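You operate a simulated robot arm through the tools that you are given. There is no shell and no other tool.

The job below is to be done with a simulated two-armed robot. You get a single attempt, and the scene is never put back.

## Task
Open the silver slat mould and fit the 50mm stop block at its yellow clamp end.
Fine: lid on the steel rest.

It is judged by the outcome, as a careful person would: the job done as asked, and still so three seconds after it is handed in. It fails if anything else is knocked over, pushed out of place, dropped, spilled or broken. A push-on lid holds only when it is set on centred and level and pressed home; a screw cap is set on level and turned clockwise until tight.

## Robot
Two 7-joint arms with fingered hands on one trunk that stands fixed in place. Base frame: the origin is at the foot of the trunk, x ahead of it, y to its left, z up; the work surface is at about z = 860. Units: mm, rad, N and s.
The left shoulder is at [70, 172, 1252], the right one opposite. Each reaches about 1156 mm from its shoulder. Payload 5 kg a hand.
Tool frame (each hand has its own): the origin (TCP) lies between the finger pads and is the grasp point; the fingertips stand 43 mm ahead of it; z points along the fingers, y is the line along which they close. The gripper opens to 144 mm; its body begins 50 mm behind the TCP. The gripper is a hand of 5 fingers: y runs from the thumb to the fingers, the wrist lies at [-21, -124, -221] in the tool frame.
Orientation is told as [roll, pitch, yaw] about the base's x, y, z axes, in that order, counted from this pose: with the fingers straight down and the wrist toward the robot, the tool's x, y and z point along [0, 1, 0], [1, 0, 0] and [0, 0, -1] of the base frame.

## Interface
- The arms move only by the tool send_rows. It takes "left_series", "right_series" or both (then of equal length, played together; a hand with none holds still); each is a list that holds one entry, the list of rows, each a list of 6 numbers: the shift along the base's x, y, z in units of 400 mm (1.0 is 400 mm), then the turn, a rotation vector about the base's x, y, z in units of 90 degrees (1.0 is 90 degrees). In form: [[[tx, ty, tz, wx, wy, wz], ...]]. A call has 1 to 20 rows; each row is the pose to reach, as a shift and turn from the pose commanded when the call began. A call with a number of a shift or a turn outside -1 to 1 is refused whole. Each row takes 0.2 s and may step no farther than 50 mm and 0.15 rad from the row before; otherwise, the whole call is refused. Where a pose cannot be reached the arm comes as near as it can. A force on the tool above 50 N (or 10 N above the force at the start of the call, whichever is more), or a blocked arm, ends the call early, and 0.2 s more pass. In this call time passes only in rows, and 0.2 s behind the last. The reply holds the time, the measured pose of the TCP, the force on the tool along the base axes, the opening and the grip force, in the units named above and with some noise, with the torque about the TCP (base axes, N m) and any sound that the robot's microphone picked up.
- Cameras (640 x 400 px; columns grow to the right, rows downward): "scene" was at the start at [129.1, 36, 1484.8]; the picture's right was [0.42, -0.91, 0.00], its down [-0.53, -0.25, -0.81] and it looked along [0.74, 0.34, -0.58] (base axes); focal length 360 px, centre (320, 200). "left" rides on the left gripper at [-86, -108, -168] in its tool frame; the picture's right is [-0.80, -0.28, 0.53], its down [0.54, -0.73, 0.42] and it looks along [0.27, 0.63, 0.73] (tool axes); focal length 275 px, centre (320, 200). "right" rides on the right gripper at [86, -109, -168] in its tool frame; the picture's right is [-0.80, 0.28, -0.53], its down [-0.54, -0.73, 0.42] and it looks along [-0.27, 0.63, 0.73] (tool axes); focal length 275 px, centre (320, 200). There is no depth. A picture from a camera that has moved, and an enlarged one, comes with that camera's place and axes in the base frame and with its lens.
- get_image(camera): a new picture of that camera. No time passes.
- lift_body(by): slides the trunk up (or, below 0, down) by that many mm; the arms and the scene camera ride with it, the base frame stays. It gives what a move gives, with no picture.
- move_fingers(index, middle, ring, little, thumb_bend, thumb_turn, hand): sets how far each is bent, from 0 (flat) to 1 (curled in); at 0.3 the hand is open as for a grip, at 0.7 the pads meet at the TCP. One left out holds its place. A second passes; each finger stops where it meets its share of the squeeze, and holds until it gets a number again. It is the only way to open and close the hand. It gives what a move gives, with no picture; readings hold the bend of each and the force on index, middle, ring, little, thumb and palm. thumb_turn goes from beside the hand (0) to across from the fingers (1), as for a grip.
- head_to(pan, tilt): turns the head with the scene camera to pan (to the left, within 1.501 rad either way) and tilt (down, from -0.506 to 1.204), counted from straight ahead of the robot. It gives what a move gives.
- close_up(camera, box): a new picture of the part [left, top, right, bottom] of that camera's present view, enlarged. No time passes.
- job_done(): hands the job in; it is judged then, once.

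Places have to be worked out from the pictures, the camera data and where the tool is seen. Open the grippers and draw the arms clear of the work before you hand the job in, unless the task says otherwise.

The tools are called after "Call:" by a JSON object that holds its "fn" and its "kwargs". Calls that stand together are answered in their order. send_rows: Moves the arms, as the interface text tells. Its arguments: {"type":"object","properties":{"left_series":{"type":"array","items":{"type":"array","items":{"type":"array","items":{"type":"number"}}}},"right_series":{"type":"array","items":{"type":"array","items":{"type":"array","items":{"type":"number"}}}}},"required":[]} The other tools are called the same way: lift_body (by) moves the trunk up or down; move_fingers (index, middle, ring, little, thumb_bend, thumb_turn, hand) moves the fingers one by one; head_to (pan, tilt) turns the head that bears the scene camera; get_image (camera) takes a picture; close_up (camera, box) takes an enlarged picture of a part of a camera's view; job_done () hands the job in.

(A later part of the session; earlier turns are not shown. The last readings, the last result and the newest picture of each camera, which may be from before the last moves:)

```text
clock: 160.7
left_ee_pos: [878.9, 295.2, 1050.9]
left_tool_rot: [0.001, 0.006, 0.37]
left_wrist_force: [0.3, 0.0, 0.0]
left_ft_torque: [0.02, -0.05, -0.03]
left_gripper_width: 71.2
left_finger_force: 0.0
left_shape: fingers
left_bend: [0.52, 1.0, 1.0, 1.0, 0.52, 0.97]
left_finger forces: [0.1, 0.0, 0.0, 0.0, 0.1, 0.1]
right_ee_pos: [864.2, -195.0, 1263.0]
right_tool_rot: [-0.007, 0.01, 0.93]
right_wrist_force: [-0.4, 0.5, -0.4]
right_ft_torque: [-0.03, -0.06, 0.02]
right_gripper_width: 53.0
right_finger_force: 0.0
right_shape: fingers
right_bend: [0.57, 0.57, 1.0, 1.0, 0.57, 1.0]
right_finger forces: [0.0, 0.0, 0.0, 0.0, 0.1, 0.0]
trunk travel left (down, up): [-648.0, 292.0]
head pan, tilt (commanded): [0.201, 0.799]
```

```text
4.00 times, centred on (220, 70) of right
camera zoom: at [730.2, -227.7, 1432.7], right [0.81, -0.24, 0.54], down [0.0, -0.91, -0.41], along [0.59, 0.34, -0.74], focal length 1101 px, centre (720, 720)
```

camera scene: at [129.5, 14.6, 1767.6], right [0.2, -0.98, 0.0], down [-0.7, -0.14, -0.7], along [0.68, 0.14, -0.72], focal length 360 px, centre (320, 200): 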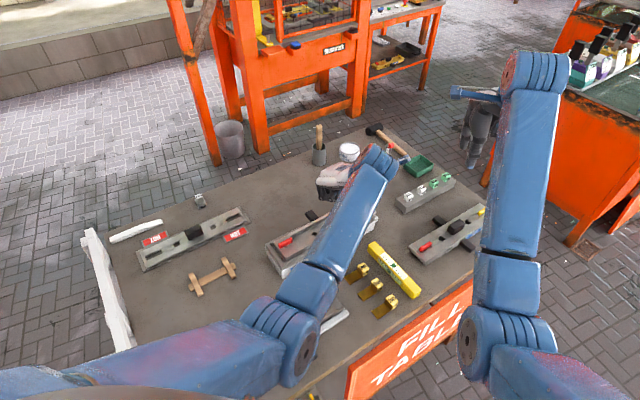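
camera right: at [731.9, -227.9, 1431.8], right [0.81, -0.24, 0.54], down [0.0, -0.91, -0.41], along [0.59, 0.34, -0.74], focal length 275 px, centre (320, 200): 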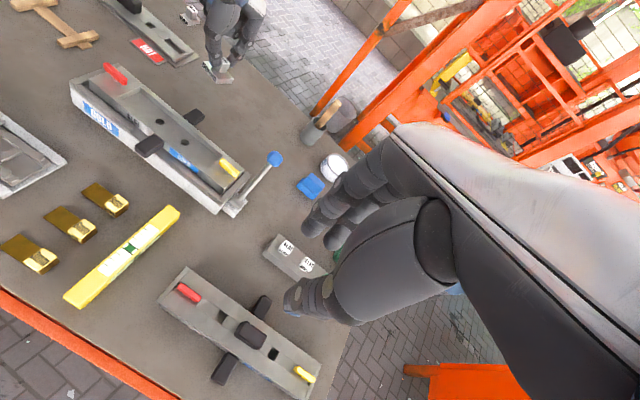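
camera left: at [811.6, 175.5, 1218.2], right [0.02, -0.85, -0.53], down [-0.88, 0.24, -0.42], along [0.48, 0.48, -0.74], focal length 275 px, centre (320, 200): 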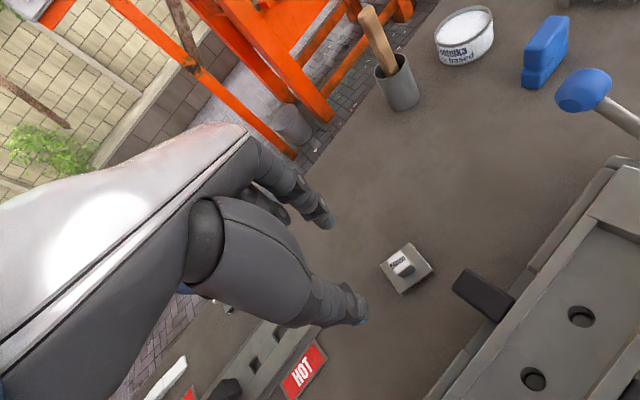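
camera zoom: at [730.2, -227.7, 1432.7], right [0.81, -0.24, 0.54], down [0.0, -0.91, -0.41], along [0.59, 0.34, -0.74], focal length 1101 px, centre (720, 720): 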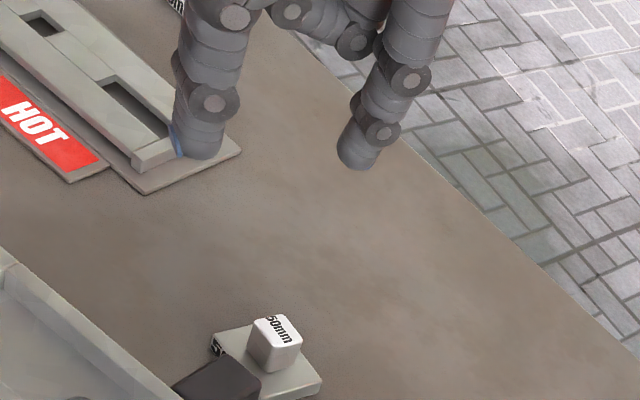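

Call:
{"fn": "close_up", "kwargs": {"camera": "left", "box": [360, 225, 460, 310]}}

Call:
{"fn": "get_image", "kwargs": {"camera": "scene"}}

```text
4.71 times, centred on (410, 268) of left
camera zoom: at [811.6, 175.5, 1218.2], right [0.02, -0.85, -0.53], down [-0.88, 0.24, -0.42], along [0.48, 0.48, -0.74], focal length 1295 px, centre (-104, -118)
```

zoom: 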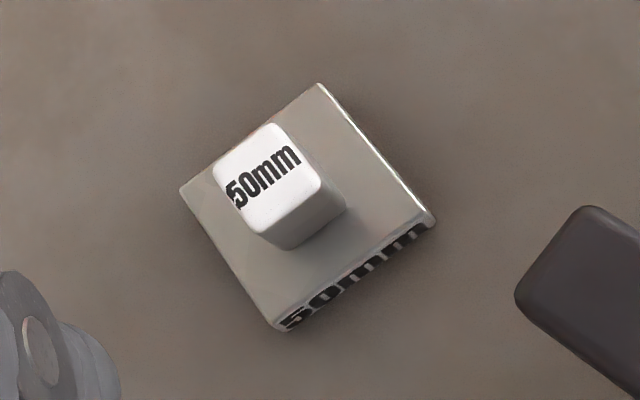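

```text
taken
camera scene: at [127.5, 16.6, 1767.8], right [0.2, -0.98, 0.0], down [-0.7, -0.14, -0.7], along [0.68, 0.14, -0.72], focal length 360 px, centre (320, 200)
```

scene: 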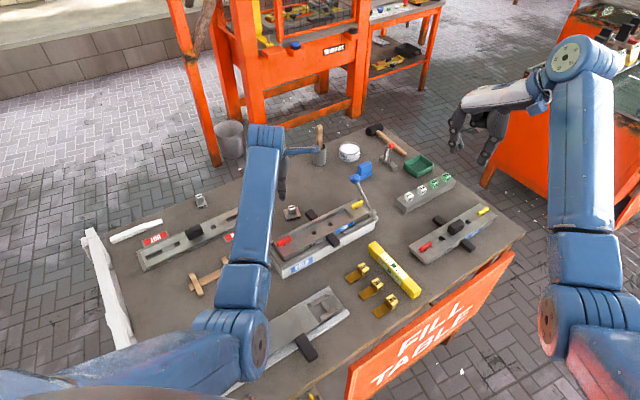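

The block sits at [909.4,270.7], its long side at about -60°. I turn the left hand to match (yaw ≈ -1.05) over it, to grip the knob along the block's length.

Call:
{"fn": "send_rows", "kwargs": {"left_series": [[[0.008, -0.006, 0, 0, 0, -0.09], [0.016, -0.012, 0, 0, 0, -0.18], [0.024, -0.018, 0, 0, 0, -0.27], [0.032, -0.024, 0, 0, 0, -0.36], [0.04, -0.03, 0, 0, 0, -0.45], [0.048, -0.036, -0.01, 0, 0, -0.54], [0.056, -0.042, -0.03, 0, 0, -0.63], [0.064, -0.048, -0.06, 0, 0, -0.72], [0.072, -0.056, -0.09, 0, 0, -0.81], [0.076, -0.061, -0.12, 0, -0.003, -0.9]]]}}

Call:
{"fn": "get_image", "kwargs": {"camera": "left"}}

Call:
{"fn": "close_up", "kwargs": {"camera": "left", "box": [280, 190, 440, 330]}}

Call:
{"fn": "get_image", "kwargs": {"camera": "scene"}}

```text
clock: 162.9
left_ee_pos: [913.5, 271.2, 998.4]
left_tool_rot: [0.004, 0.002, -1.046]
left_wrist_force: [-0.4, -0.3, 0.3]
left_ft_torque: [0.0, -0.02, 0.01]
left_gripper_width: 71.0
left_finger_force: 0.1
left_shape: fingers
left_bend: [0.52, 1.0, 1.0, 1.0, 0.52, 0.97]
left_finger forces: [0.0, 0.1, 0.0, 0.0, 0.1, 0.0]
right_ee_pos: [867.0, -196.0, 1261.2]
right_tool_rot: [-0.005, 0.008, 0.931]
right_wrist_force: [0.6, -0.2, -1.0]
right_ft_torque: [0.02, 0.03, 0.0]
right_gripper_width: 52.9
right_finger_force: 0.0
right_shape: fingers
right_bend: [0.57, 0.57, 1.0, 1.0, 0.57, 1.0]
right_finger forces: [0.0, 0.0, 0.0, 0.0, 0.0, 0.0]
trunk travel left (down, up): [-648.0, 292.0]
head pan, tilt (commanded): [0.201, 0.799]
```

```text
taken
camera left: at [785.2, 320.6, 1166.5], right [-0.83, -0.15, -0.54], down [0.1, 0.9, -0.42], along [0.55, -0.4, -0.73], focal length 275 px, centre (320, 200)
```

left: 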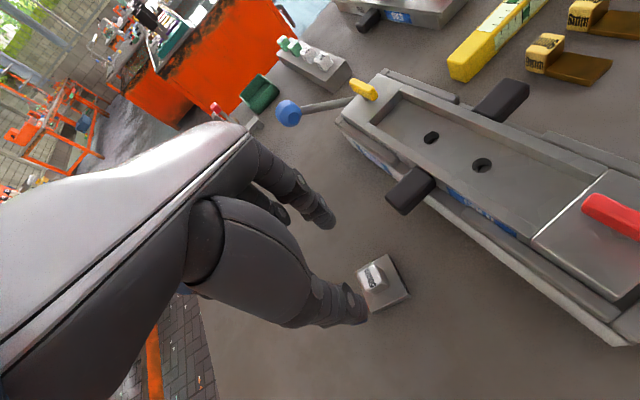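

```text
2.86 times, centred on (360, 260) of left
camera zoom: at [785.2, 320.6, 1166.5], right [-0.83, -0.15, -0.54], down [0.1, 0.9, -0.42], along [0.55, -0.4, -0.73], focal length 786 px, centre (206, 29)
```

zoom: 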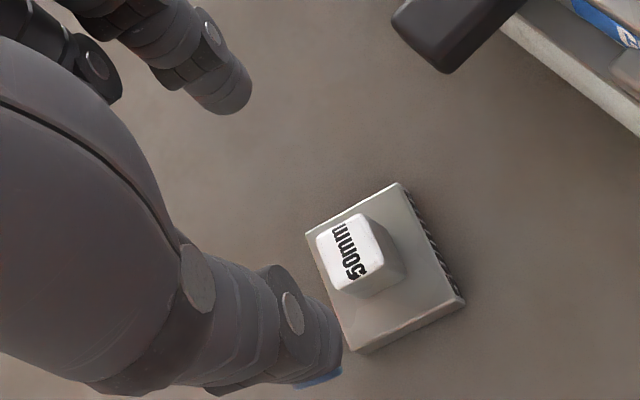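

```text
taken
camera scene: at [130.1, 14.5, 1767.6], right [0.2, -0.98, 0.0], down [-0.7, -0.14, -0.7], along [0.68, 0.14, -0.72], focal length 360 px, centre (320, 200)
```

scene: 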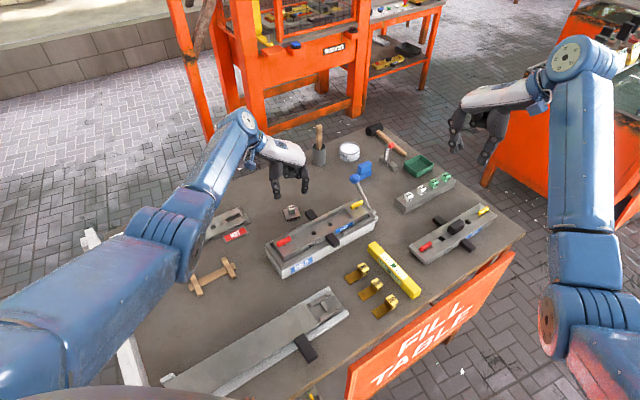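

The knob is about 5–6 mm off along tool x. I correct, lower to the knob and check again before closing.

Call:
{"fn": "send_rows", "kwargs": {"left_series": [[[-0.006, -0.004, -0.05, 0, 0, 0], [-0.012, -0.007, -0.1, 0, 0, 0], [-0.012, -0.007, -0.145, 0, 0, 0]]]}}

Call:
{"fn": "close_up", "kwargs": {"camera": "left", "box": [240, 150, 420, 310]}}

Call:
{"fn": "close_up", "kwargs": {"camera": "scene", "box": [250, 130, 340, 240]}}

```text
clock: 163.7
left_ee_pos: [908.9, 268.2, 943.9]
left_tool_rot: [0.003, 0.001, -1.042]
left_wrist_force: [0.5, 0.2, -0.1]
left_ft_torque: [-0.01, 0.03, -0.02]
left_gripper_width: 71.3
left_finger_force: 0.0
left_shape: fingers
left_bend: [0.52, 1.0, 1.0, 1.0, 0.52, 0.97]
left_finger forces: [0.0, 0.1, 0.1, 0.0, 0.0, 0.1]
right_ee_pos: [866.8, -195.1, 1261.1]
right_tool_rot: [-0.005, 0.009, 0.932]
right_wrist_force: [0.1, 0.3, 0.1]
right_ft_torque: [-0.01, 0.04, -0.03]
right_gripper_width: 52.9
right_finger_force: 0.0
right_shape: fingers
right_bend: [0.57, 0.57, 1.0, 1.0, 0.57, 1.0]
right_finger forces: [0.1, 0.0, 0.0, 0.0, 0.0, 0.0]
trunk travel left (down, up): [-648.0, 292.0]
head pan, tilt (commanded): [0.201, 0.799]
```

```text
2.50 times, centred on (330, 230) of left
camera zoom: at [779.8, 316.6, 1110.0], right [-0.83, -0.16, -0.54], down [0.1, 0.9, -0.42], along [0.55, -0.4, -0.73], focal length 688 px, centre (295, 125)
```

zoom: 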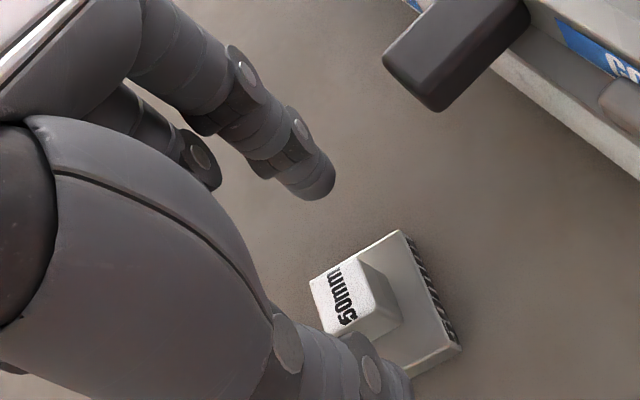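

```text
3.64 times, centred on (295, 185) of scene
camera zoom: at [129.4, 14.7, 1767.7], right [0.2, -0.98, 0.0], down [-0.7, -0.14, -0.7], along [0.68, 0.14, -0.72], focal length 1309 px, centre (411, 254)
```

zoom: 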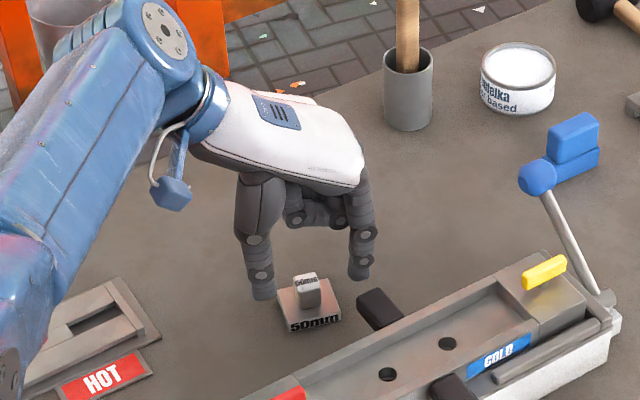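

The scene view shows thumb and index well placed on either side of the knob. I lower 15 mm and close.

Call:
{"fn": "send_rows", "kwargs": {"left_series": [[[0, 0, -0.018, 0, 0, 0], [0, 0, -0.036, 0, 0, 0]]]}}

Call:
{"fn": "move_fingers", "kwargs": {"hand": "left", "index": 0.76, "thumb_bend": 0.76}}

Call:
{"fn": "close_up", "kwargs": {"camera": "left", "box": [240, 150, 420, 310]}}

Call:
{"fn": "close_up", "kwargs": {"camera": "scene", "box": [250, 130, 340, 240]}}

```text
clock: 164.3
left_ee_pos: [909.1, 267.8, 928.1]
left_tool_rot: [0.004, 0.001, -1.039]
left_wrist_force: [-0.1, -0.1, 0.8]
left_ft_torque: [0.03, 0.01, 0.02]
left_gripper_width: 70.7
left_finger_force: 0.0
left_shape: fingers
left_bend: [0.52, 1.0, 1.0, 1.0, 0.52, 0.97]
left_finger forces: [0.0, 0.0, 0.1, 0.0, 0.0, 0.0]
right_ee_pos: [866.6, -196.0, 1260.8]
right_tool_rot: [-0.005, 0.01, 0.932]
right_wrist_force: [1.0, 0.7, 0.3]
right_ft_torque: [0.0, 0.01, 0.0]
right_gripper_width: 52.8
right_finger_force: 0.0
right_shape: fingers
right_bend: [0.57, 0.57, 1.0, 1.0, 0.57, 1.0]
right_finger forces: [0.1, 0.0, 0.0, 0.1, 0.0, 0.0]
trunk travel left (down, up): [-648.0, 292.0]
head pan, tilt (commanded): [0.201, 0.799]
```

```text
clock: 165.3
left_ee_pos: [907.7, 268.9, 928.1]
left_tool_rot: [0.003, 0.002, -1.04]
left_wrist_force: [-0.5, 1.4, 3.9]
left_ft_torque: [-0.05, 0.01, -0.01]
left_gripper_width: 22.6
left_finger_force: 13.5
left_shape: fingers
left_bend: [0.62, 1.0, 1.0, 1.0, 0.69, 1.0]
left_finger forces: [12.2, 0.1, 0.0, 0.1, 13.9, 0.0]
right_ee_pos: [863.8, -193.5, 1263.1]
right_tool_rot: [-0.004, 0.009, 0.931]
right_wrist_force: [0.1, -0.5, 1.2]
right_ft_torque: [0.0, -0.04, -0.02]
right_gripper_width: 53.0
right_finger_force: 0.1
right_shape: fingers
right_bend: [0.57, 0.57, 1.0, 1.0, 0.57, 1.0]
right_finger forces: [0.1, 0.1, 0.1, 0.0, 0.0, 0.0]
trunk travel left (down, up): [-648.0, 292.0]
head pan, tilt (commanded): [0.201, 0.799]
```

```text
2.50 times, centred on (330, 230) of left
camera zoom: at [779.0, 317.3, 1095.9], right [-0.83, -0.16, -0.54], down [0.1, 0.9, -0.42], along [0.55, -0.4, -0.73], focal length 688 px, centre (295, 125)
```

zoom: 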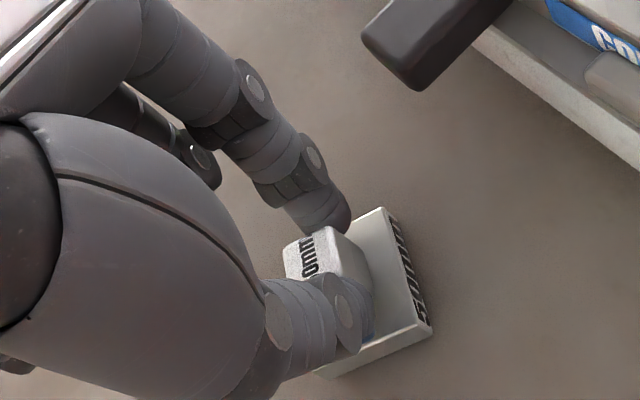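

```text
3.64 times, centred on (295, 185) of scene
camera zoom: at [128.4, 14.9, 1767.7], right [0.2, -0.98, 0.0], down [-0.7, -0.14, -0.7], along [0.68, 0.14, -0.72], focal length 1309 px, centre (411, 254)
```

zoom: 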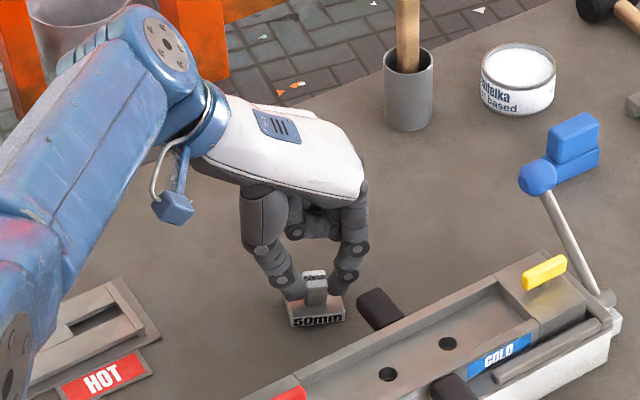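

Held at index 0.62 / thumb 0.69, the block 3° clockwise of the hand. From the contacts felt earlier and the sightings, the block's centre should enter at about [868,99.6]. I lift, and carry it over the cavity at yaw -0.73.

Call:
{"fn": "send_rows", "kwargs": {"left_series": [[[0, 0, 0.04, 0, 0, 0], [0, 0, 0.12, 0, 0, 0], [0, 0, 0.22, 0, 0, 0], [-0.01, -0.04, 0.3, 0, 0, 0.03], [-0.03, -0.12, 0.33, 0, 0, 0.07], [-0.055, -0.22, 0.33, 0, 0, 0.11], [-0.08, -0.32, 0.33, 0, 0, 0.15], [-0.105, -0.4125, 0.31, 0, 0, 0.197]]]}}

Call:
{"fn": "close_up", "kwargs": {"camera": "left", "box": [270, 150, 470, 330]}}

Call:
{"fn": "close_up", "kwargs": {"camera": "right", "box": [160, 90, 260, 210]}}

Call:
{"fn": "close_up", "kwargs": {"camera": "scene", "box": [290, 130, 390, 250]}}

```text
clock: 167.1
left_ee_pos: [868.7, 102.5, 1051.7]
left_tool_rot: [0.005, 0.001, -0.729]
left_wrist_force: [-0.6, 0.6, -1.1]
left_ft_torque: [-0.01, 0.02, 0.02]
left_gripper_width: 23.1
left_finger_force: 13.0
left_shape: fingers
left_bend: [0.61, 1.0, 1.0, 1.0, 0.7, 1.0]
left_finger forces: [12.8, 0.0, 0.1, 0.0, 12.6, 0.1]
right_ee_pos: [865.4, -196.8, 1261.1]
right_tool_rot: [-0.005, 0.008, 0.932]
right_wrist_force: [0.1, -0.1, 0.7]
right_ft_torque: [0.05, 0.01, 0.04]
right_gripper_width: 53.0
right_finger_force: 0.1
right_shape: fingers
right_bend: [0.57, 0.57, 1.0, 1.0, 0.57, 1.0]
right_finger forces: [0.0, 0.0, 0.0, 0.0, 0.1, 0.0]
trunk travel left (down, up): [-648.0, 292.0]
head pan, tilt (commanded): [0.201, 0.799]
```

```text
2.22 times, centred on (370, 240) of left
camera zoom: at [729.7, 109.4, 1219.6], right [-0.74, -0.4, -0.54], down [-0.18, 0.89, -0.42], along [0.65, -0.21, -0.73], focal length 612 px, centre (209, 111)
```

zoom: 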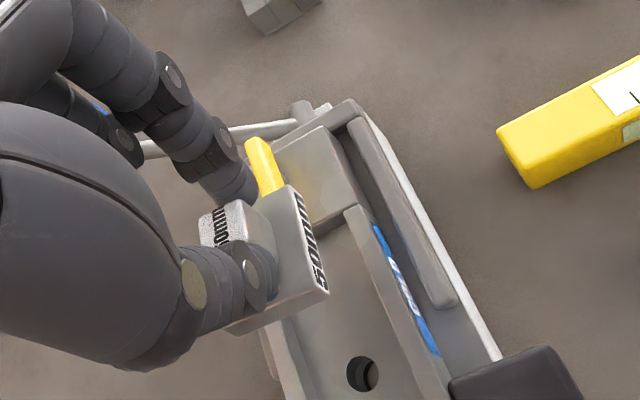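

```text
3.33 times, centred on (210, 150) of right
camera zoom: at [731.3, -230.5, 1431.7], right [0.81, -0.24, 0.54], down [0.0, -0.91, -0.41], along [0.59, 0.34, -0.74], focal length 918 px, centre (687, 367)
```

zoom: 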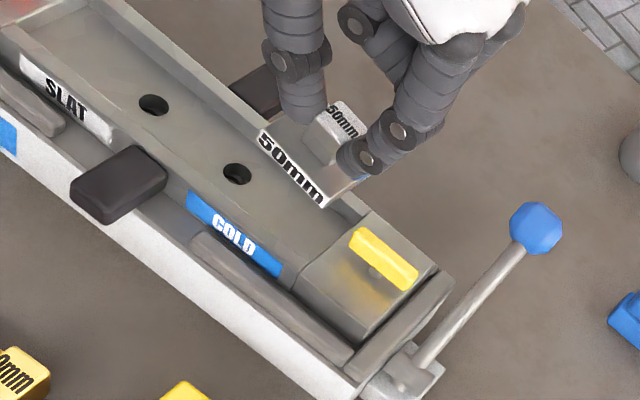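

```text
3.33 times, centred on (340, 190) of scene
camera zoom: at [128.5, 12.8, 1767.8], right [0.2, -0.98, 0.0], down [-0.7, -0.14, -0.7], along [0.68, 0.14, -0.72], focal length 1200 px, centre (253, 233)
```

zoom: 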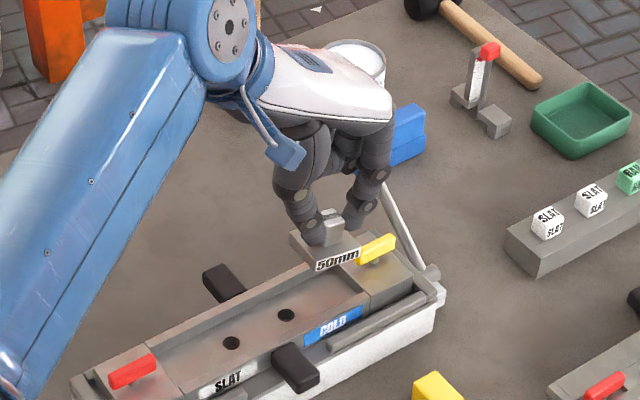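

Now all three cameras see the block over the cavity. It is roughly 7–9° clockwise of the mould, so I will turn the hand; first I zoom for the position.

Call:
{"fn": "close_up", "kwargs": {"camera": "scene", "box": [325, 180, 385, 235]}}

Call:
{"fn": "close_up", "kwargs": {"camera": "right", "box": [185, 110, 245, 185]}}

```text
7.27 times, centred on (355, 208) of scene
camera zoom: at [128.5, 12.8, 1767.8], right [0.2, -0.98, 0.0], down [-0.7, -0.14, -0.7], along [0.68, 0.14, -0.72], focal length 2618 px, centre (66, 146)
```

zoom: 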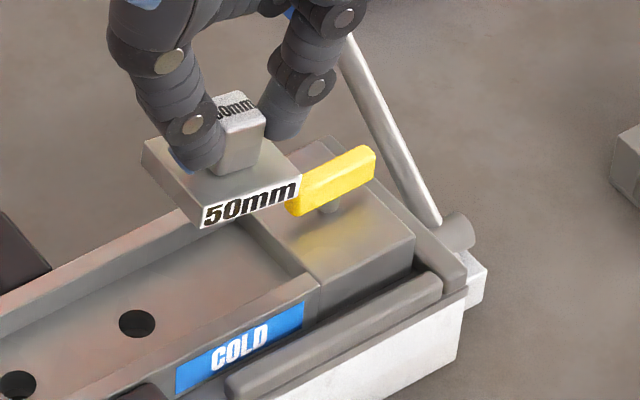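

```text
5.33 times, centred on (215, 148) of right
camera zoom: at [731.3, -230.5, 1431.7], right [0.81, -0.24, 0.54], down [0.0, -0.91, -0.41], along [0.59, 0.34, -0.74], focal length 1468 px, centre (880, 480)
```

zoom: 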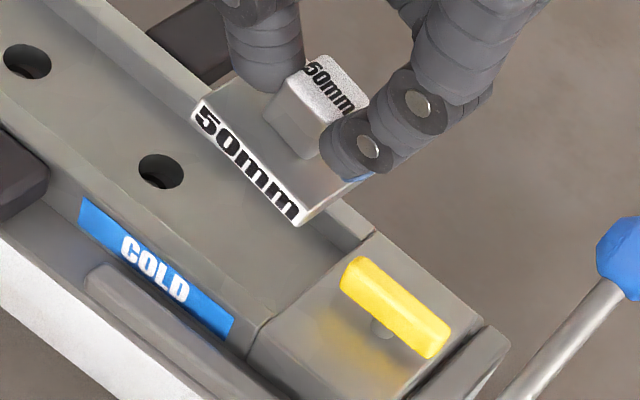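

Combining the views, the block should move about 4 mm in -n and 4 mm away from the end wall, and turn +8°. I do that while lowering to just above the rim, where parallax is small.

Call:
{"fn": "send_rows", "kwargs": {"left_series": [[[-0.007, 0, -0.03, 0, 0, 0.03], [-0.014, 0, -0.06, 0, 0, 0.06], [-0.014, 0, -0.085, 0, 0, 0.089], [-0.014, 0, -0.1, 0, 0, 0.089]]]}}

Call:
{"fn": "close_up", "kwargs": {"camera": "scene", "box": [325, 180, 385, 235]}}

Call:
{"fn": "close_up", "kwargs": {"camera": "right", "box": [185, 110, 245, 185]}}

Call:
{"fn": "close_up", "kwargs": {"camera": "left", "box": [290, 170, 430, 300]}}

```text
clock: 168.1
left_ee_pos: [862.5, 102.7, 1010.5]
left_tool_rot: [0.002, 0.003, -0.591]
left_wrist_force: [0.5, -0.4, -1.6]
left_ft_torque: [0.0, 0.04, 0.0]
left_gripper_width: 22.7
left_finger_force: 13.0
left_shape: fingers
left_bend: [0.61, 1.0, 1.0, 1.0, 0.7, 1.0]
left_finger forces: [12.9, 0.1, 0.0, 0.0, 12.6, 0.0]
right_ee_pos: [865.2, -195.6, 1261.8]
right_tool_rot: [-0.004, 0.011, 0.932]
right_wrist_force: [0.9, 0.1, 0.3]
right_ft_torque: [-0.01, 0.01, 0.02]
right_gripper_width: 52.9
right_finger_force: 0.1
right_shape: fingers
right_bend: [0.57, 0.57, 1.0, 1.0, 0.57, 1.0]
right_finger forces: [0.0, 0.1, 0.0, 0.0, 0.0, 0.0]
trunk travel left (down, up): [-648.0, 292.0]
head pan, tilt (commanded): [0.201, 0.799]
```

```text
7.27 times, centred on (355, 208) of scene
camera zoom: at [129.6, 15.3, 1767.6], right [0.2, -0.98, 0.0], down [-0.7, -0.14, -0.7], along [0.68, 0.14, -0.72], focal length 2618 px, centre (66, 146)
```

zoom: 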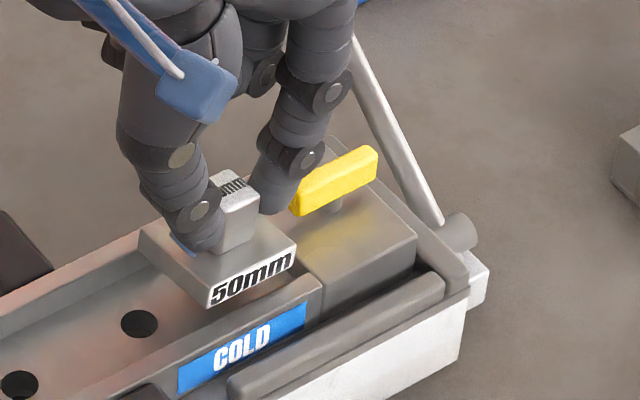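

```text
5.33 times, centred on (215, 148) of right
camera zoom: at [732.0, -228.6, 1431.6], right [0.81, -0.24, 0.54], down [0.0, -0.91, -0.41], along [0.59, 0.34, -0.74], focal length 1468 px, centre (880, 480)
```

zoom: 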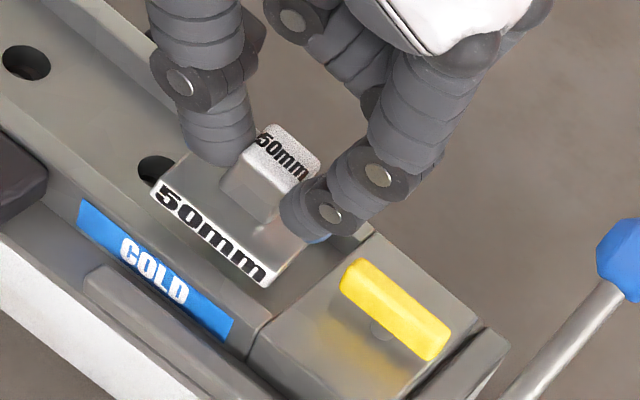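

```text
3.08 times, centred on (360, 235) of left
camera zoom: at [724.3, 90.9, 1178.7], right [-0.68, -0.5, -0.54], down [-0.3, 0.86, -0.42], along [0.67, -0.12, -0.73], focal length 847 px, centre (197, 92)
```

zoom: 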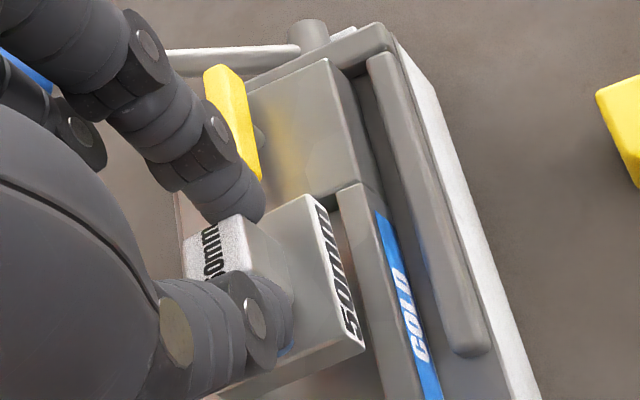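

The block is parallel to the cavity now. I zoom further in from two sides to judge the gaps to the near wall and end wall.

Call:
{"fn": "close_up", "kwargs": {"camera": "scene", "box": [340, 195, 375, 225]}}

Call:
{"fn": "close_up", "kwargs": {"camera": "right", "box": [195, 135, 235, 180]}}

Call:
{"fn": "close_up", "kwargs": {"camera": "left", "box": [350, 215, 410, 275]}}

```text
13.33 times, centred on (358, 210) of scene
camera zoom: at [129.6, 15.3, 1767.6], right [0.2, -0.98, 0.0], down [-0.7, -0.14, -0.7], along [0.68, 0.14, -0.72], focal length 4801 px, centre (-180, 67)
```

zoom: 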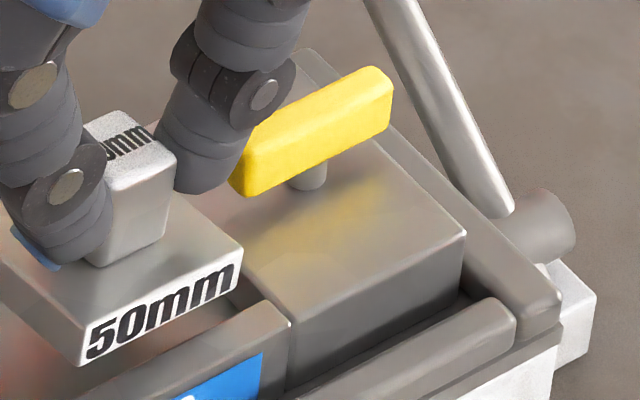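

```text
8.89 times, centred on (215, 158) of right
camera zoom: at [732.0, -228.6, 1431.6], right [0.81, -0.24, 0.54], down [0.0, -0.91, -0.41], along [0.59, 0.34, -0.74], focal length 2447 px, centre (1253, 578)
```

zoom: 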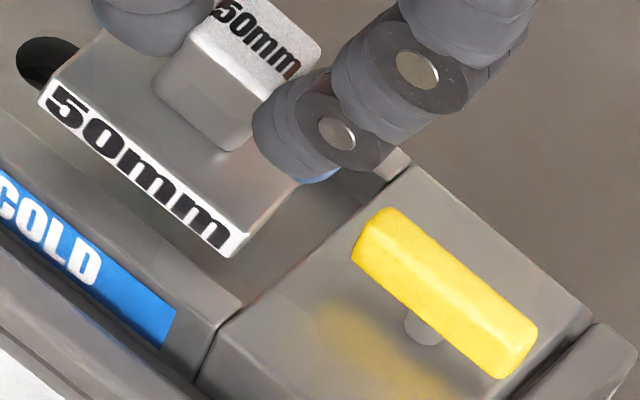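

```text
6.67 times, centred on (380, 245) of left
camera zoom: at [724.3, 90.9, 1178.7], right [-0.68, -0.5, -0.54], down [-0.3, 0.86, -0.42], along [0.67, -0.12, -0.73], focal length 1835 px, centre (-80, -100)
```

zoom: 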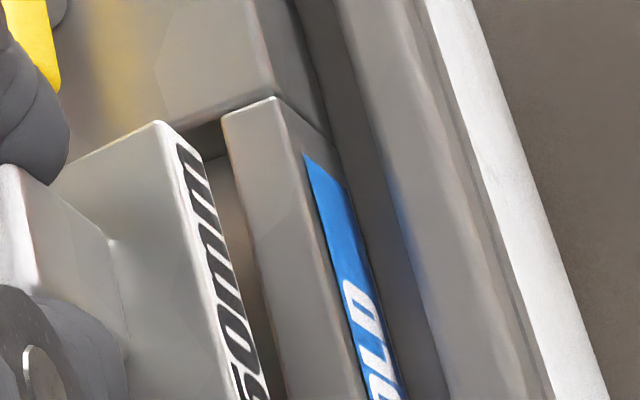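

With the rim at z≈937 all three views agree: near gap ≈2.6 mm (centred), gap to the end wall ≈6.5 mm, and parallel within 1°. I lower straight down in small steps.

Call:
{"fn": "send_rows", "kwargs": {"left_series": [[[0, 0, -0.01, 0, 0, 0], [0, 0, -0.02, 0, 0, 0]]]}}

Call:
{"fn": "send_rows", "kwargs": {"left_series": [[[0, 0, -0.008, 0, 0, 0], [0, 0, -0.014, 0, 0, 0]]]}}

Call:
{"fn": "close_up", "kwargs": {"camera": "scene", "box": [325, 180, 385, 235]}}

Call:
{"fn": "close_up", "kwargs": {"camera": "right", "box": [195, 135, 235, 180]}}

```text
clock: 168.7
left_ee_pos: [862.0, 102.3, 1003.4]
left_tool_rot: [0.004, 0.002, -0.593]
left_wrist_force: [-0.4, 0.8, -1.0]
left_ft_torque: [0.02, 0.03, 0.01]
left_gripper_width: 22.6
left_finger_force: 12.8
left_shape: fingers
left_bend: [0.61, 1.0, 1.0, 1.0, 0.7, 1.0]
left_finger forces: [12.8, 0.0, 0.0, 0.0, 12.6, 0.0]
right_ee_pos: [867.2, -195.7, 1261.9]
right_tool_rot: [-0.007, 0.011, 0.932]
right_wrist_force: [-0.4, -0.5, -0.8]
right_ft_torque: [-0.02, 0.0, -0.01]
right_gripper_width: 53.0
right_finger_force: 0.1
right_shape: fingers
right_bend: [0.57, 0.57, 1.0, 1.0, 0.57, 1.0]
right_finger forces: [0.0, 0.0, 0.0, 0.0, 0.0, 0.0]
trunk travel left (down, up): [-648.0, 292.0]
head pan, tilt (commanded): [0.201, 0.799]
```

```text
clock: 169.3
left_ee_pos: [861.4, 104.3, 996.8]
left_tool_rot: [0.003, 0.002, -0.589]
left_wrist_force: [0.2, 1.0, -1.2]
left_ft_torque: [0.02, 0.0, -0.02]
left_gripper_width: 22.7
left_finger_force: 12.6
left_shape: fingers
left_bend: [0.61, 1.0, 1.0, 1.0, 0.7, 1.0]
left_finger forces: [12.9, 0.0, 0.0, 0.0, 12.8, 0.1]
right_ee_pos: [866.6, -195.9, 1261.9]
right_tool_rot: [-0.006, 0.01, 0.932]
right_wrist_force: [-1.0, 0.6, -0.2]
right_ft_torque: [-0.02, 0.01, 0.01]
right_gripper_width: 52.9
right_finger_force: 0.1
right_shape: fingers
right_bend: [0.57, 0.57, 1.0, 1.0, 0.57, 1.0]
right_finger forces: [0.0, 0.0, 0.0, 0.1, 0.0, 0.1]
trunk travel left (down, up): [-648.0, 292.0]
head pan, tilt (commanded): [0.201, 0.799]
```

```text
7.27 times, centred on (355, 208) of scene
camera zoom: at [129.4, 15.1, 1767.6], right [0.2, -0.98, 0.0], down [-0.7, -0.14, -0.7], along [0.68, 0.14, -0.72], focal length 2618 px, centre (66, 146)
```

zoom: 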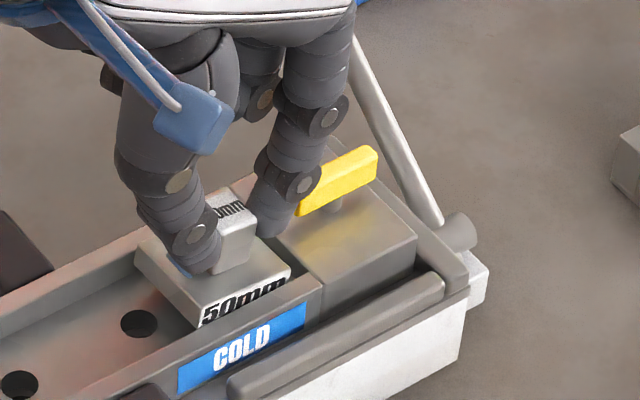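

```text
8.89 times, centred on (215, 158) of right
camera zoom: at [731.9, -228.7, 1431.6], right [0.81, -0.24, 0.54], down [0.0, -0.91, -0.41], along [0.59, 0.34, -0.74], focal length 2447 px, centre (1253, 578)
```

zoom: 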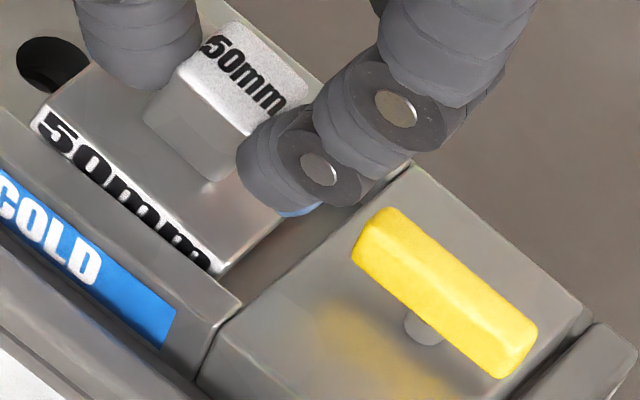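

The label is disappearing behind the near wall with no contact force: the block is entering the cavity. I lower on until it touches the floor.

Call:
{"fn": "send_rows", "kwargs": {"left_series": [[[0, 0, -0.008, 0, 0, 0], [0, 0, -0.014, 0, 0, 0]]]}}

Call:
{"fn": "close_up", "kwargs": {"camera": "scene", "box": [325, 180, 385, 235]}}

Call:
{"fn": "close_up", "kwargs": {"camera": "right", "box": [195, 135, 235, 180]}}

```text
clock: 169.9
left_ee_pos: [860.7, 103.1, 993.0]
left_tool_rot: [0.005, 0.002, -0.591]
left_wrist_force: [0.0, -0.1, -0.4]
left_ft_torque: [0.04, -0.01, 0.0]
left_gripper_width: 22.7
left_finger_force: 13.1
left_shape: fingers
left_bend: [0.61, 1.0, 1.0, 1.0, 0.7, 1.0]
left_finger forces: [12.8, 0.0, 0.1, 0.0, 12.9, 0.1]
right_ee_pos: [866.7, -195.2, 1260.9]
right_tool_rot: [-0.007, 0.011, 0.932]
right_wrist_force: [-0.8, 1.1, -0.1]
right_ft_torque: [0.02, 0.0, 0.04]
right_gripper_width: 52.6
right_finger_force: 0.0
right_shape: fingers
right_bend: [0.57, 0.57, 1.0, 1.0, 0.57, 1.0]
right_finger forces: [0.0, 0.1, 0.0, 0.0, 0.0, 0.0]
trunk travel left (down, up): [-648.0, 292.0]
head pan, tilt (commanded): [0.201, 0.799]
```

```text
7.27 times, centred on (355, 208) of scene
camera zoom: at [129.3, 15.1, 1767.6], right [0.2, -0.98, 0.0], down [-0.7, -0.14, -0.7], along [0.68, 0.14, -0.72], focal length 2618 px, centre (66, 146)
```

zoom: 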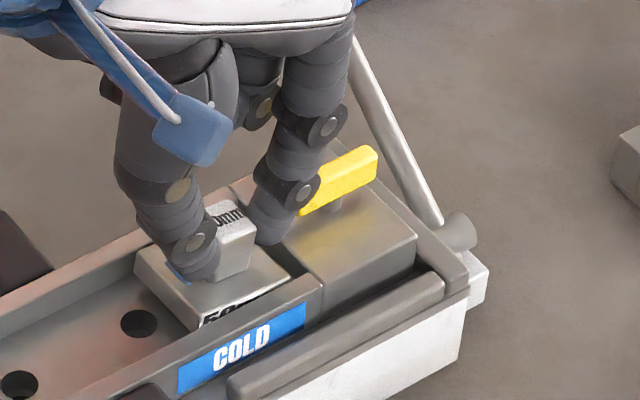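

```text
8.89 times, centred on (215, 158) of right
camera zoom: at [731.8, -228.8, 1431.6], right [0.81, -0.24, 0.54], down [0.0, -0.91, -0.41], along [0.59, 0.34, -0.74], focal length 2447 px, centre (1253, 578)
```

zoom: 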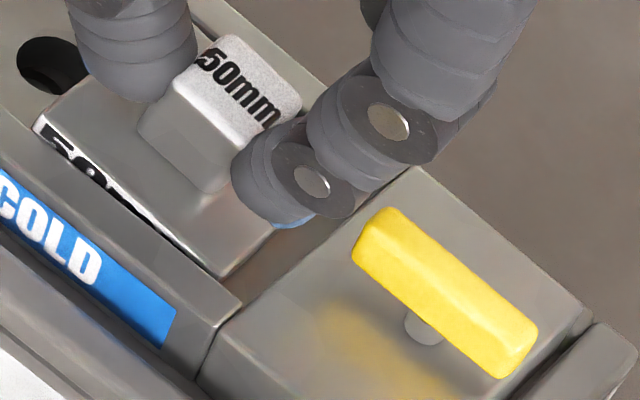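

Call:
{"fn": "send_rows", "kwargs": {"left_series": [[[0, 0, -0.006, 0, 0, 0], [0, 0, -0.01, 0, 0, 0]]]}}

Call:
{"fn": "close_up", "kwargs": {"camera": "right", "box": [195, 135, 235, 180]}}

```text
clock: 170.5
left_ee_pos: [860.2, 102.8, 990.0]
left_tool_rot: [0.003, -0.001, -0.592]
left_wrist_force: [-0.8, 2.8, 8.5]
left_ft_torque: [0.01, 0.01, 0.02]
left_gripper_width: 22.0
left_finger_force: 13.8
left_shape: fingers
left_bend: [0.61, 1.0, 1.0, 1.0, 0.7, 1.0]
left_finger forces: [12.3, 0.0, 0.1, 0.0, 16.3, 0.1]
right_ee_pos: [864.9, -195.2, 1263.6]
right_tool_rot: [-0.008, 0.009, 0.932]
right_wrist_force: [0.4, -0.5, -0.3]
right_ft_torque: [0.01, 0.0, 0.02]
right_gripper_width: 53.0
right_finger_force: 0.1
right_shape: fingers
right_bend: [0.57, 0.57, 1.0, 1.0, 0.57, 1.0]
right_finger forces: [0.1, 0.0, 0.1, 0.0, 0.1, 0.1]
trunk travel left (down, up): [-648.0, 292.0]
head pan, tilt (commanded): [0.201, 0.799]
```

```text
8.89 times, centred on (215, 158) of right
camera zoom: at [730.4, -228.4, 1432.7], right [0.81, -0.24, 0.54], down [0.0, -0.91, -0.41], along [0.59, 0.34, -0.74], focal length 2447 px, centre (1253, 578)
```

zoom: 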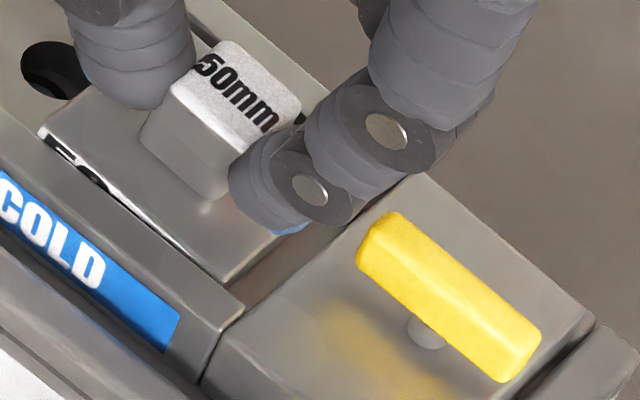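

The block sits on the cavity floor (+8.5 N). Still holding it lightly, I ease the pressure and slide it toward the yellow end wall in small steps, watching the force.

Call:
{"fn": "send_rows", "kwargs": {"left_series": [[[0.002, -0.002, 0.005, 0, 0, 0], [0.0055, -0.0055, 0.005, 0, 0, 0]]]}}

Call:
{"fn": "close_up", "kwargs": {"camera": "right", "box": [195, 135, 235, 180]}}

Call:
{"fn": "close_up", "kwargs": {"camera": "scene", "box": [340, 190, 375, 220]}}

```text
clock: 171.1
left_ee_pos: [863.2, 100.6, 990.8]
left_tool_rot: [0.003, 0.003, -0.593]
left_wrist_force: [0.3, 2.6, 3.5]
left_ft_torque: [0.02, -0.03, -0.03]
left_gripper_width: 22.5
left_finger_force: 13.8
left_shape: fingers
left_bend: [0.61, 1.0, 1.0, 1.0, 0.7, 1.0]
left_finger forces: [12.6, 0.0, 0.0, 0.1, 15.2, 0.0]
right_ee_pos: [864.3, -195.6, 1261.8]
right_tool_rot: [-0.005, 0.008, 0.932]
right_wrist_force: [0.0, -0.4, 0.1]
right_ft_torque: [0.03, -0.03, -0.02]
right_gripper_width: 52.9
right_finger_force: 0.0
right_shape: fingers
right_bend: [0.57, 0.57, 1.0, 1.0, 0.57, 1.0]
right_finger forces: [0.0, 0.0, 0.1, 0.0, 0.0, 0.1]
trunk travel left (down, up): [-648.0, 292.0]
head pan, tilt (commanded): [0.201, 0.799]
```

```text
8.89 times, centred on (215, 158) of right
camera zoom: at [730.9, -228.9, 1432.1], right [0.81, -0.24, 0.54], down [0.0, -0.91, -0.41], along [0.59, 0.34, -0.74], focal length 2447 px, centre (1253, 578)
```

zoom: 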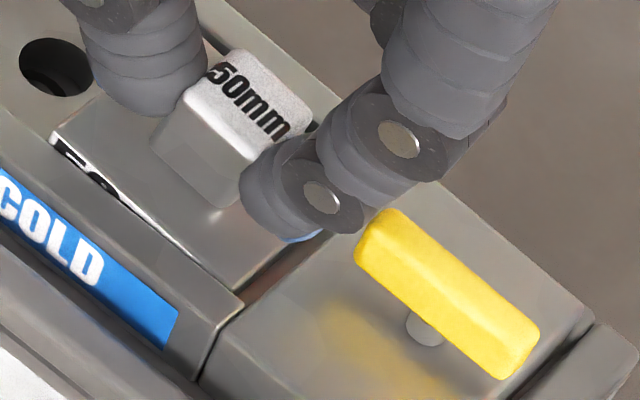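

```text
13.33 times, centred on (358, 205) of scene
camera zoom: at [128.1, 14.9, 1767.7], right [0.2, -0.98, 0.0], down [-0.7, -0.14, -0.7], along [0.68, 0.14, -0.72], focal length 4801 px, centre (-180, 133)
```

zoom: 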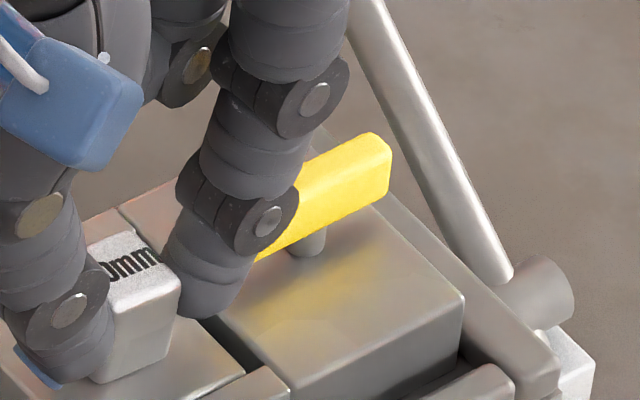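

The block is now within ≈3 mm of the end wall, and the index is close to the yellow bar. I release by opening the thumb wide and the index only a little, then rise straight up.

Call:
{"fn": "move_fingers", "kwargs": {"hand": "left", "index": 0.59, "thumb_bend": 0.5}}

Call:
{"fn": "close_up", "kwargs": {"camera": "right", "box": [195, 135, 235, 180]}}

Call:
{"fn": "close_up", "kwargs": {"camera": "scene", "box": [325, 180, 385, 235]}}

```text
clock: 172.1
left_ee_pos: [863.3, 101.3, 991.0]
left_tool_rot: [0.004, 0.002, -0.592]
left_wrist_force: [-1.8, 1.6, -0.4]
left_ft_torque: [0.04, 0.01, -0.05]
left_gripper_width: 59.6
left_finger_force: 0.5
left_shape: fingers
left_bend: [0.6, 1.0, 1.0, 1.0, 0.5, 0.97]
left_finger forces: [1.7, 0.0, 0.0, 0.1, 0.0, 0.1]
right_ee_pos: [865.0, -195.7, 1261.9]
right_tool_rot: [-0.005, 0.008, 0.93]
right_wrist_force: [-0.4, 0.9, -0.2]
right_ft_torque: [-0.02, 0.0, 0.0]
right_gripper_width: 52.7
right_finger_force: 0.0
right_shape: fingers
right_bend: [0.57, 0.57, 1.0, 1.0, 0.57, 1.0]
right_finger forces: [0.0, 0.0, 0.1, 0.0, 0.1, 0.0]
trunk travel left (down, up): [-648.0, 292.0]
head pan, tilt (commanded): [0.201, 0.799]
```

```text
8.89 times, centred on (215, 158) of right
camera zoom: at [731.3, -229.0, 1431.9], right [0.81, -0.24, 0.54], down [0.0, -0.91, -0.41], along [0.59, 0.34, -0.74], focal length 2447 px, centre (1253, 578)
```

zoom: 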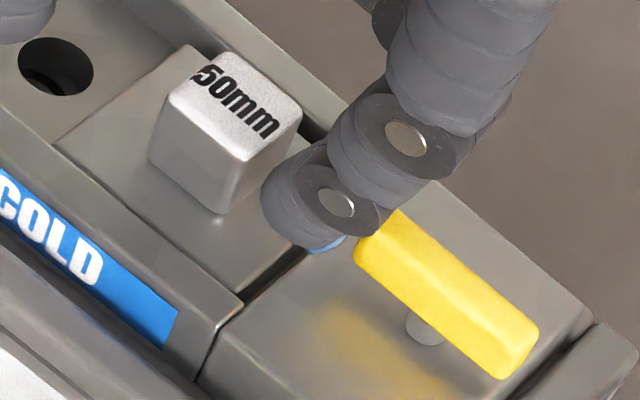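

```text
7.27 times, centred on (355, 208) of scene
camera zoom: at [128.7, 14.9, 1767.7], right [0.2, -0.98, 0.0], down [-0.7, -0.14, -0.7], along [0.68, 0.14, -0.72], focal length 2618 px, centre (66, 146)
```

zoom: 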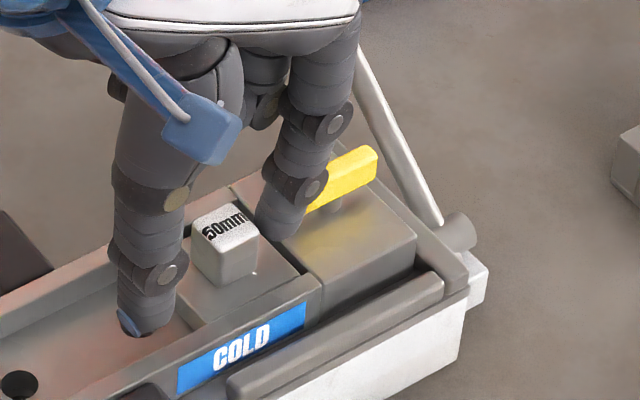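

The block lies flat in the cavity, about 2 mm from the end wall. The index just touches the yellow bar, so I shift 1.5 mm back and rise straight up.

Call:
{"fn": "send_rows", "kwargs": {"left_series": [[[-0.002, 0.002, 0.01, 0, 0, 0], [-0.003, 0.003, 0.05, 0, 0, 0], [-0.004, 0.004, 0.12, 0, 0, 0], [-0.004, 0.004, 0.2, 0, 0, 0]]]}}

Call:
{"fn": "close_up", "kwargs": {"camera": "right", "box": [180, 125, 250, 195]}}

Call:
{"fn": "close_up", "kwargs": {"camera": "scene", "box": [260, 170, 400, 290]}}

Call:
{"fn": "get_image", "kwargs": {"camera": "left"}}

```text
clock: 173.1
left_ee_pos: [861.2, 101.8, 1070.5]
left_tool_rot: [0.002, 0.0, -0.59]
left_wrist_force: [-0.6, -0.2, -1.7]
left_ft_torque: [0.01, -0.01, -0.03]
left_gripper_width: 61.8
left_finger_force: 0.0
left_shape: fingers
left_bend: [0.59, 1.0, 1.0, 1.0, 0.5, 0.97]
left_finger forces: [0.0, 0.0, 0.1, 0.0, 0.0, 0.1]
right_ee_pos: [865.3, -195.9, 1261.7]
right_tool_rot: [-0.005, 0.01, 0.931]
right_wrist_force: [-0.1, -0.9, -0.4]
right_ft_torque: [-0.04, 0.0, 0.01]
right_gripper_width: 53.0
right_finger_force: 0.0
right_shape: fingers
right_bend: [0.57, 0.57, 1.0, 1.0, 0.57, 1.0]
right_finger forces: [0.0, 0.1, 0.1, 0.0, 0.1, 0.0]
trunk travel left (down, up): [-648.0, 292.0]
head pan, tilt (commanded): [0.201, 0.799]
```

```text
5.71 times, centred on (215, 160) of right
camera zoom: at [731.1, -229.1, 1432.0], right [0.81, -0.24, 0.54], down [0.0, -0.91, -0.41], along [0.59, 0.34, -0.74], focal length 1573 px, centre (920, 429)
```

zoom: 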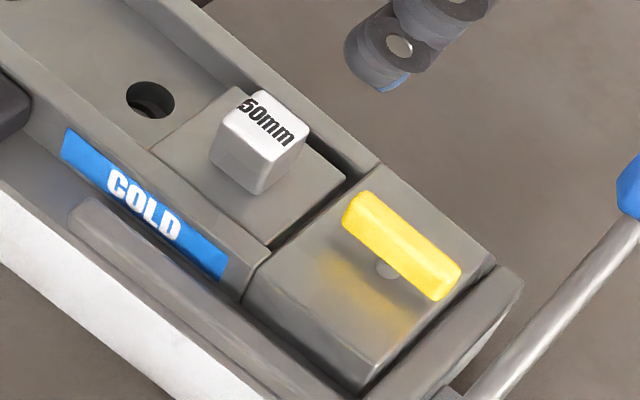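

```text
3.33 times, centred on (330, 230) of scene
camera zoom: at [128.4, 14.7, 1767.7], right [0.2, -0.98, 0.0], down [-0.7, -0.14, -0.7], along [0.68, 0.14, -0.72], focal length 1200 px, centre (287, 100)
```

zoom: 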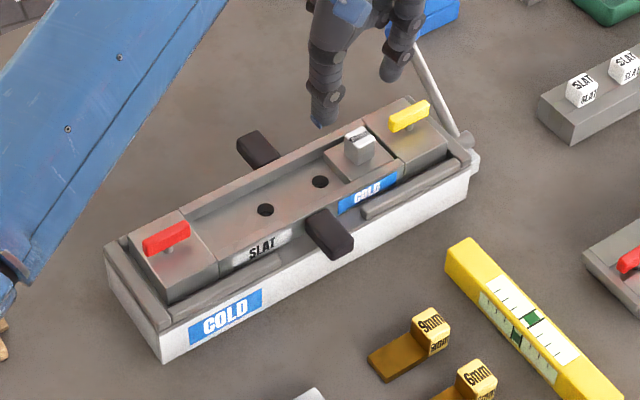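

```text
taken
camera left: at [723.9, 88.8, 1237.9], right [-0.68, -0.5, -0.54], down [-0.3, 0.86, -0.42], along [0.67, -0.12, -0.73], focal length 275 px, centre (320, 200)
```

left: 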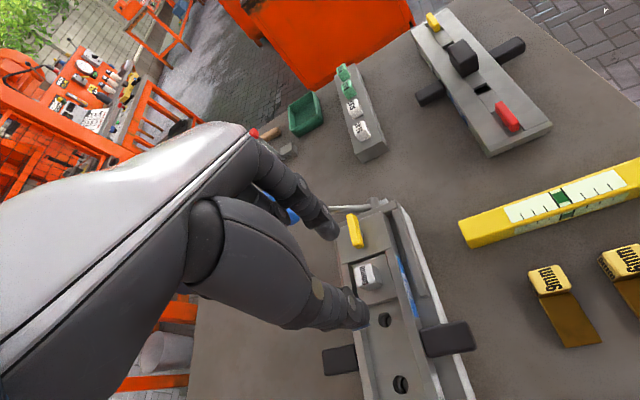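

The block is seated at the yellow end, its near corner touching the end wall but turned a few degrees. I will square it up by nudging the knob with the thumb alone: I curl the index, turn the hand to -45° and position the thumb behind the knob.

Call:
{"fn": "move_fingers", "kwargs": {"hand": "left", "index": 1.0, "thumb_bend": 0.6, "thumb_turn": 1.0}}

Call:
{"fn": "send_rows", "kwargs": {"left_series": [[[0.008, -0.01, 0, 0, 0, -0.06], [0.02, -0.026, -0.04, 0, 0, -0.124], [0.0225, -0.028, -0.09, 0, 0, -0.124], [0.0225, -0.028, -0.13, 0, 0, -0.124]]]}}

Call:
{"fn": "close_up", "kwargs": {"camera": "right", "box": [180, 115, 250, 195]}}

Call:
{"fn": "close_up", "kwargs": {"camera": "scene", "box": [310, 165, 390, 235]}}

```text
clock: 174.1
left_ee_pos: [862.5, 101.9, 1069.7]
left_tool_rot: [0.004, 0.002, -0.593]
left_wrist_force: [0.4, 0.1, -0.1]
left_ft_torque: [0.01, -0.03, -0.02]
left_gripper_width: 77.6
left_finger_force: 0.1
left_shape: fingers
left_bend: [1.0, 1.0, 1.0, 1.0, 0.6, 1.0]
left_finger forces: [0.0, 0.0, 0.0, 0.0, 0.0, 0.1]
right_ee_pos: [866.8, -194.8, 1262.2]
right_tool_rot: [-0.005, 0.008, 0.934]
right_wrist_force: [0.2, 0.4, -0.1]
right_ft_torque: [-0.02, 0.02, -0.01]
right_gripper_width: 52.8
right_finger_force: 0.0
right_shape: fingers
right_bend: [0.57, 0.57, 1.0, 1.0, 0.57, 1.0]
right_finger forces: [0.0, 0.0, 0.0, 0.1, 0.0, 0.1]
trunk travel left (down, up): [-648.0, 292.0]
head pan, tilt (commanded): [0.201, 0.799]
```

```text
clock: 175.1
left_ee_pos: [869.9, 90.1, 1017.6]
left_tool_rot: [0.003, 0.003, -0.788]
left_wrist_force: [0.2, 0.9, 0.1]
left_ft_torque: [-0.01, 0.0, -0.02]
left_gripper_width: 77.7
left_finger_force: 0.1
left_shape: fingers
left_bend: [1.0, 1.0, 1.0, 1.0, 0.6, 1.0]
left_finger forces: [0.0, 0.0, 0.0, 0.0, 0.0, 0.0]
right_ee_pos: [865.3, -195.0, 1262.0]
right_tool_rot: [-0.005, 0.009, 0.932]
right_wrist_force: [-0.9, 0.1, -0.3]
right_ft_torque: [-0.04, -0.01, -0.01]
right_gripper_width: 53.0
right_finger_force: 0.1
right_shape: fingers
right_bend: [0.57, 0.57, 1.0, 1.0, 0.57, 1.0]
right_finger forces: [0.1, 0.1, 0.0, 0.0, 0.1, 0.1]
trunk travel left (down, up): [-648.0, 292.0]
head pan, tilt (commanded): [0.201, 0.799]
```

```text
5.00 times, centred on (215, 155) of right
camera zoom: at [731.5, -228.7, 1431.9], right [0.81, -0.24, 0.54], down [0.0, -0.91, -0.41], along [0.59, 0.34, -0.74], focal length 1376 px, centre (845, 425)
```

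zoom: 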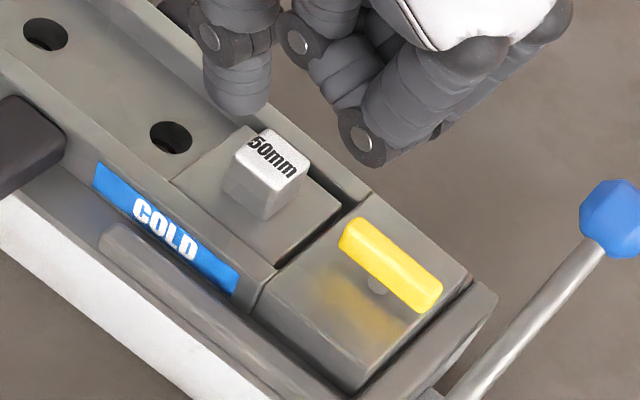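

```text
5.71 times, centred on (350, 200) of scene
camera zoom: at [128.9, 15.1, 1767.7], right [0.2, -0.98, 0.0], down [-0.7, -0.14, -0.7], along [0.68, 0.14, -0.72], focal length 2057 px, centre (149, 200)
```

zoom: 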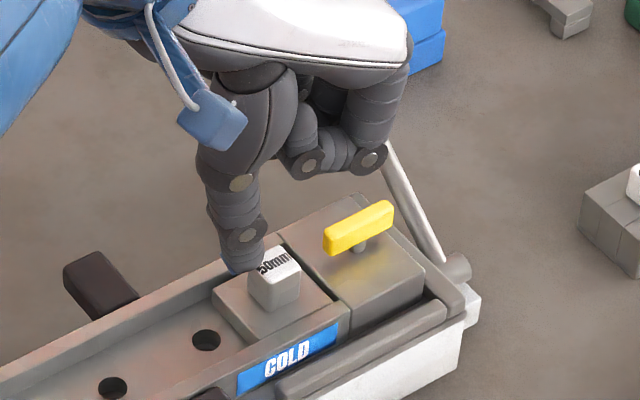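

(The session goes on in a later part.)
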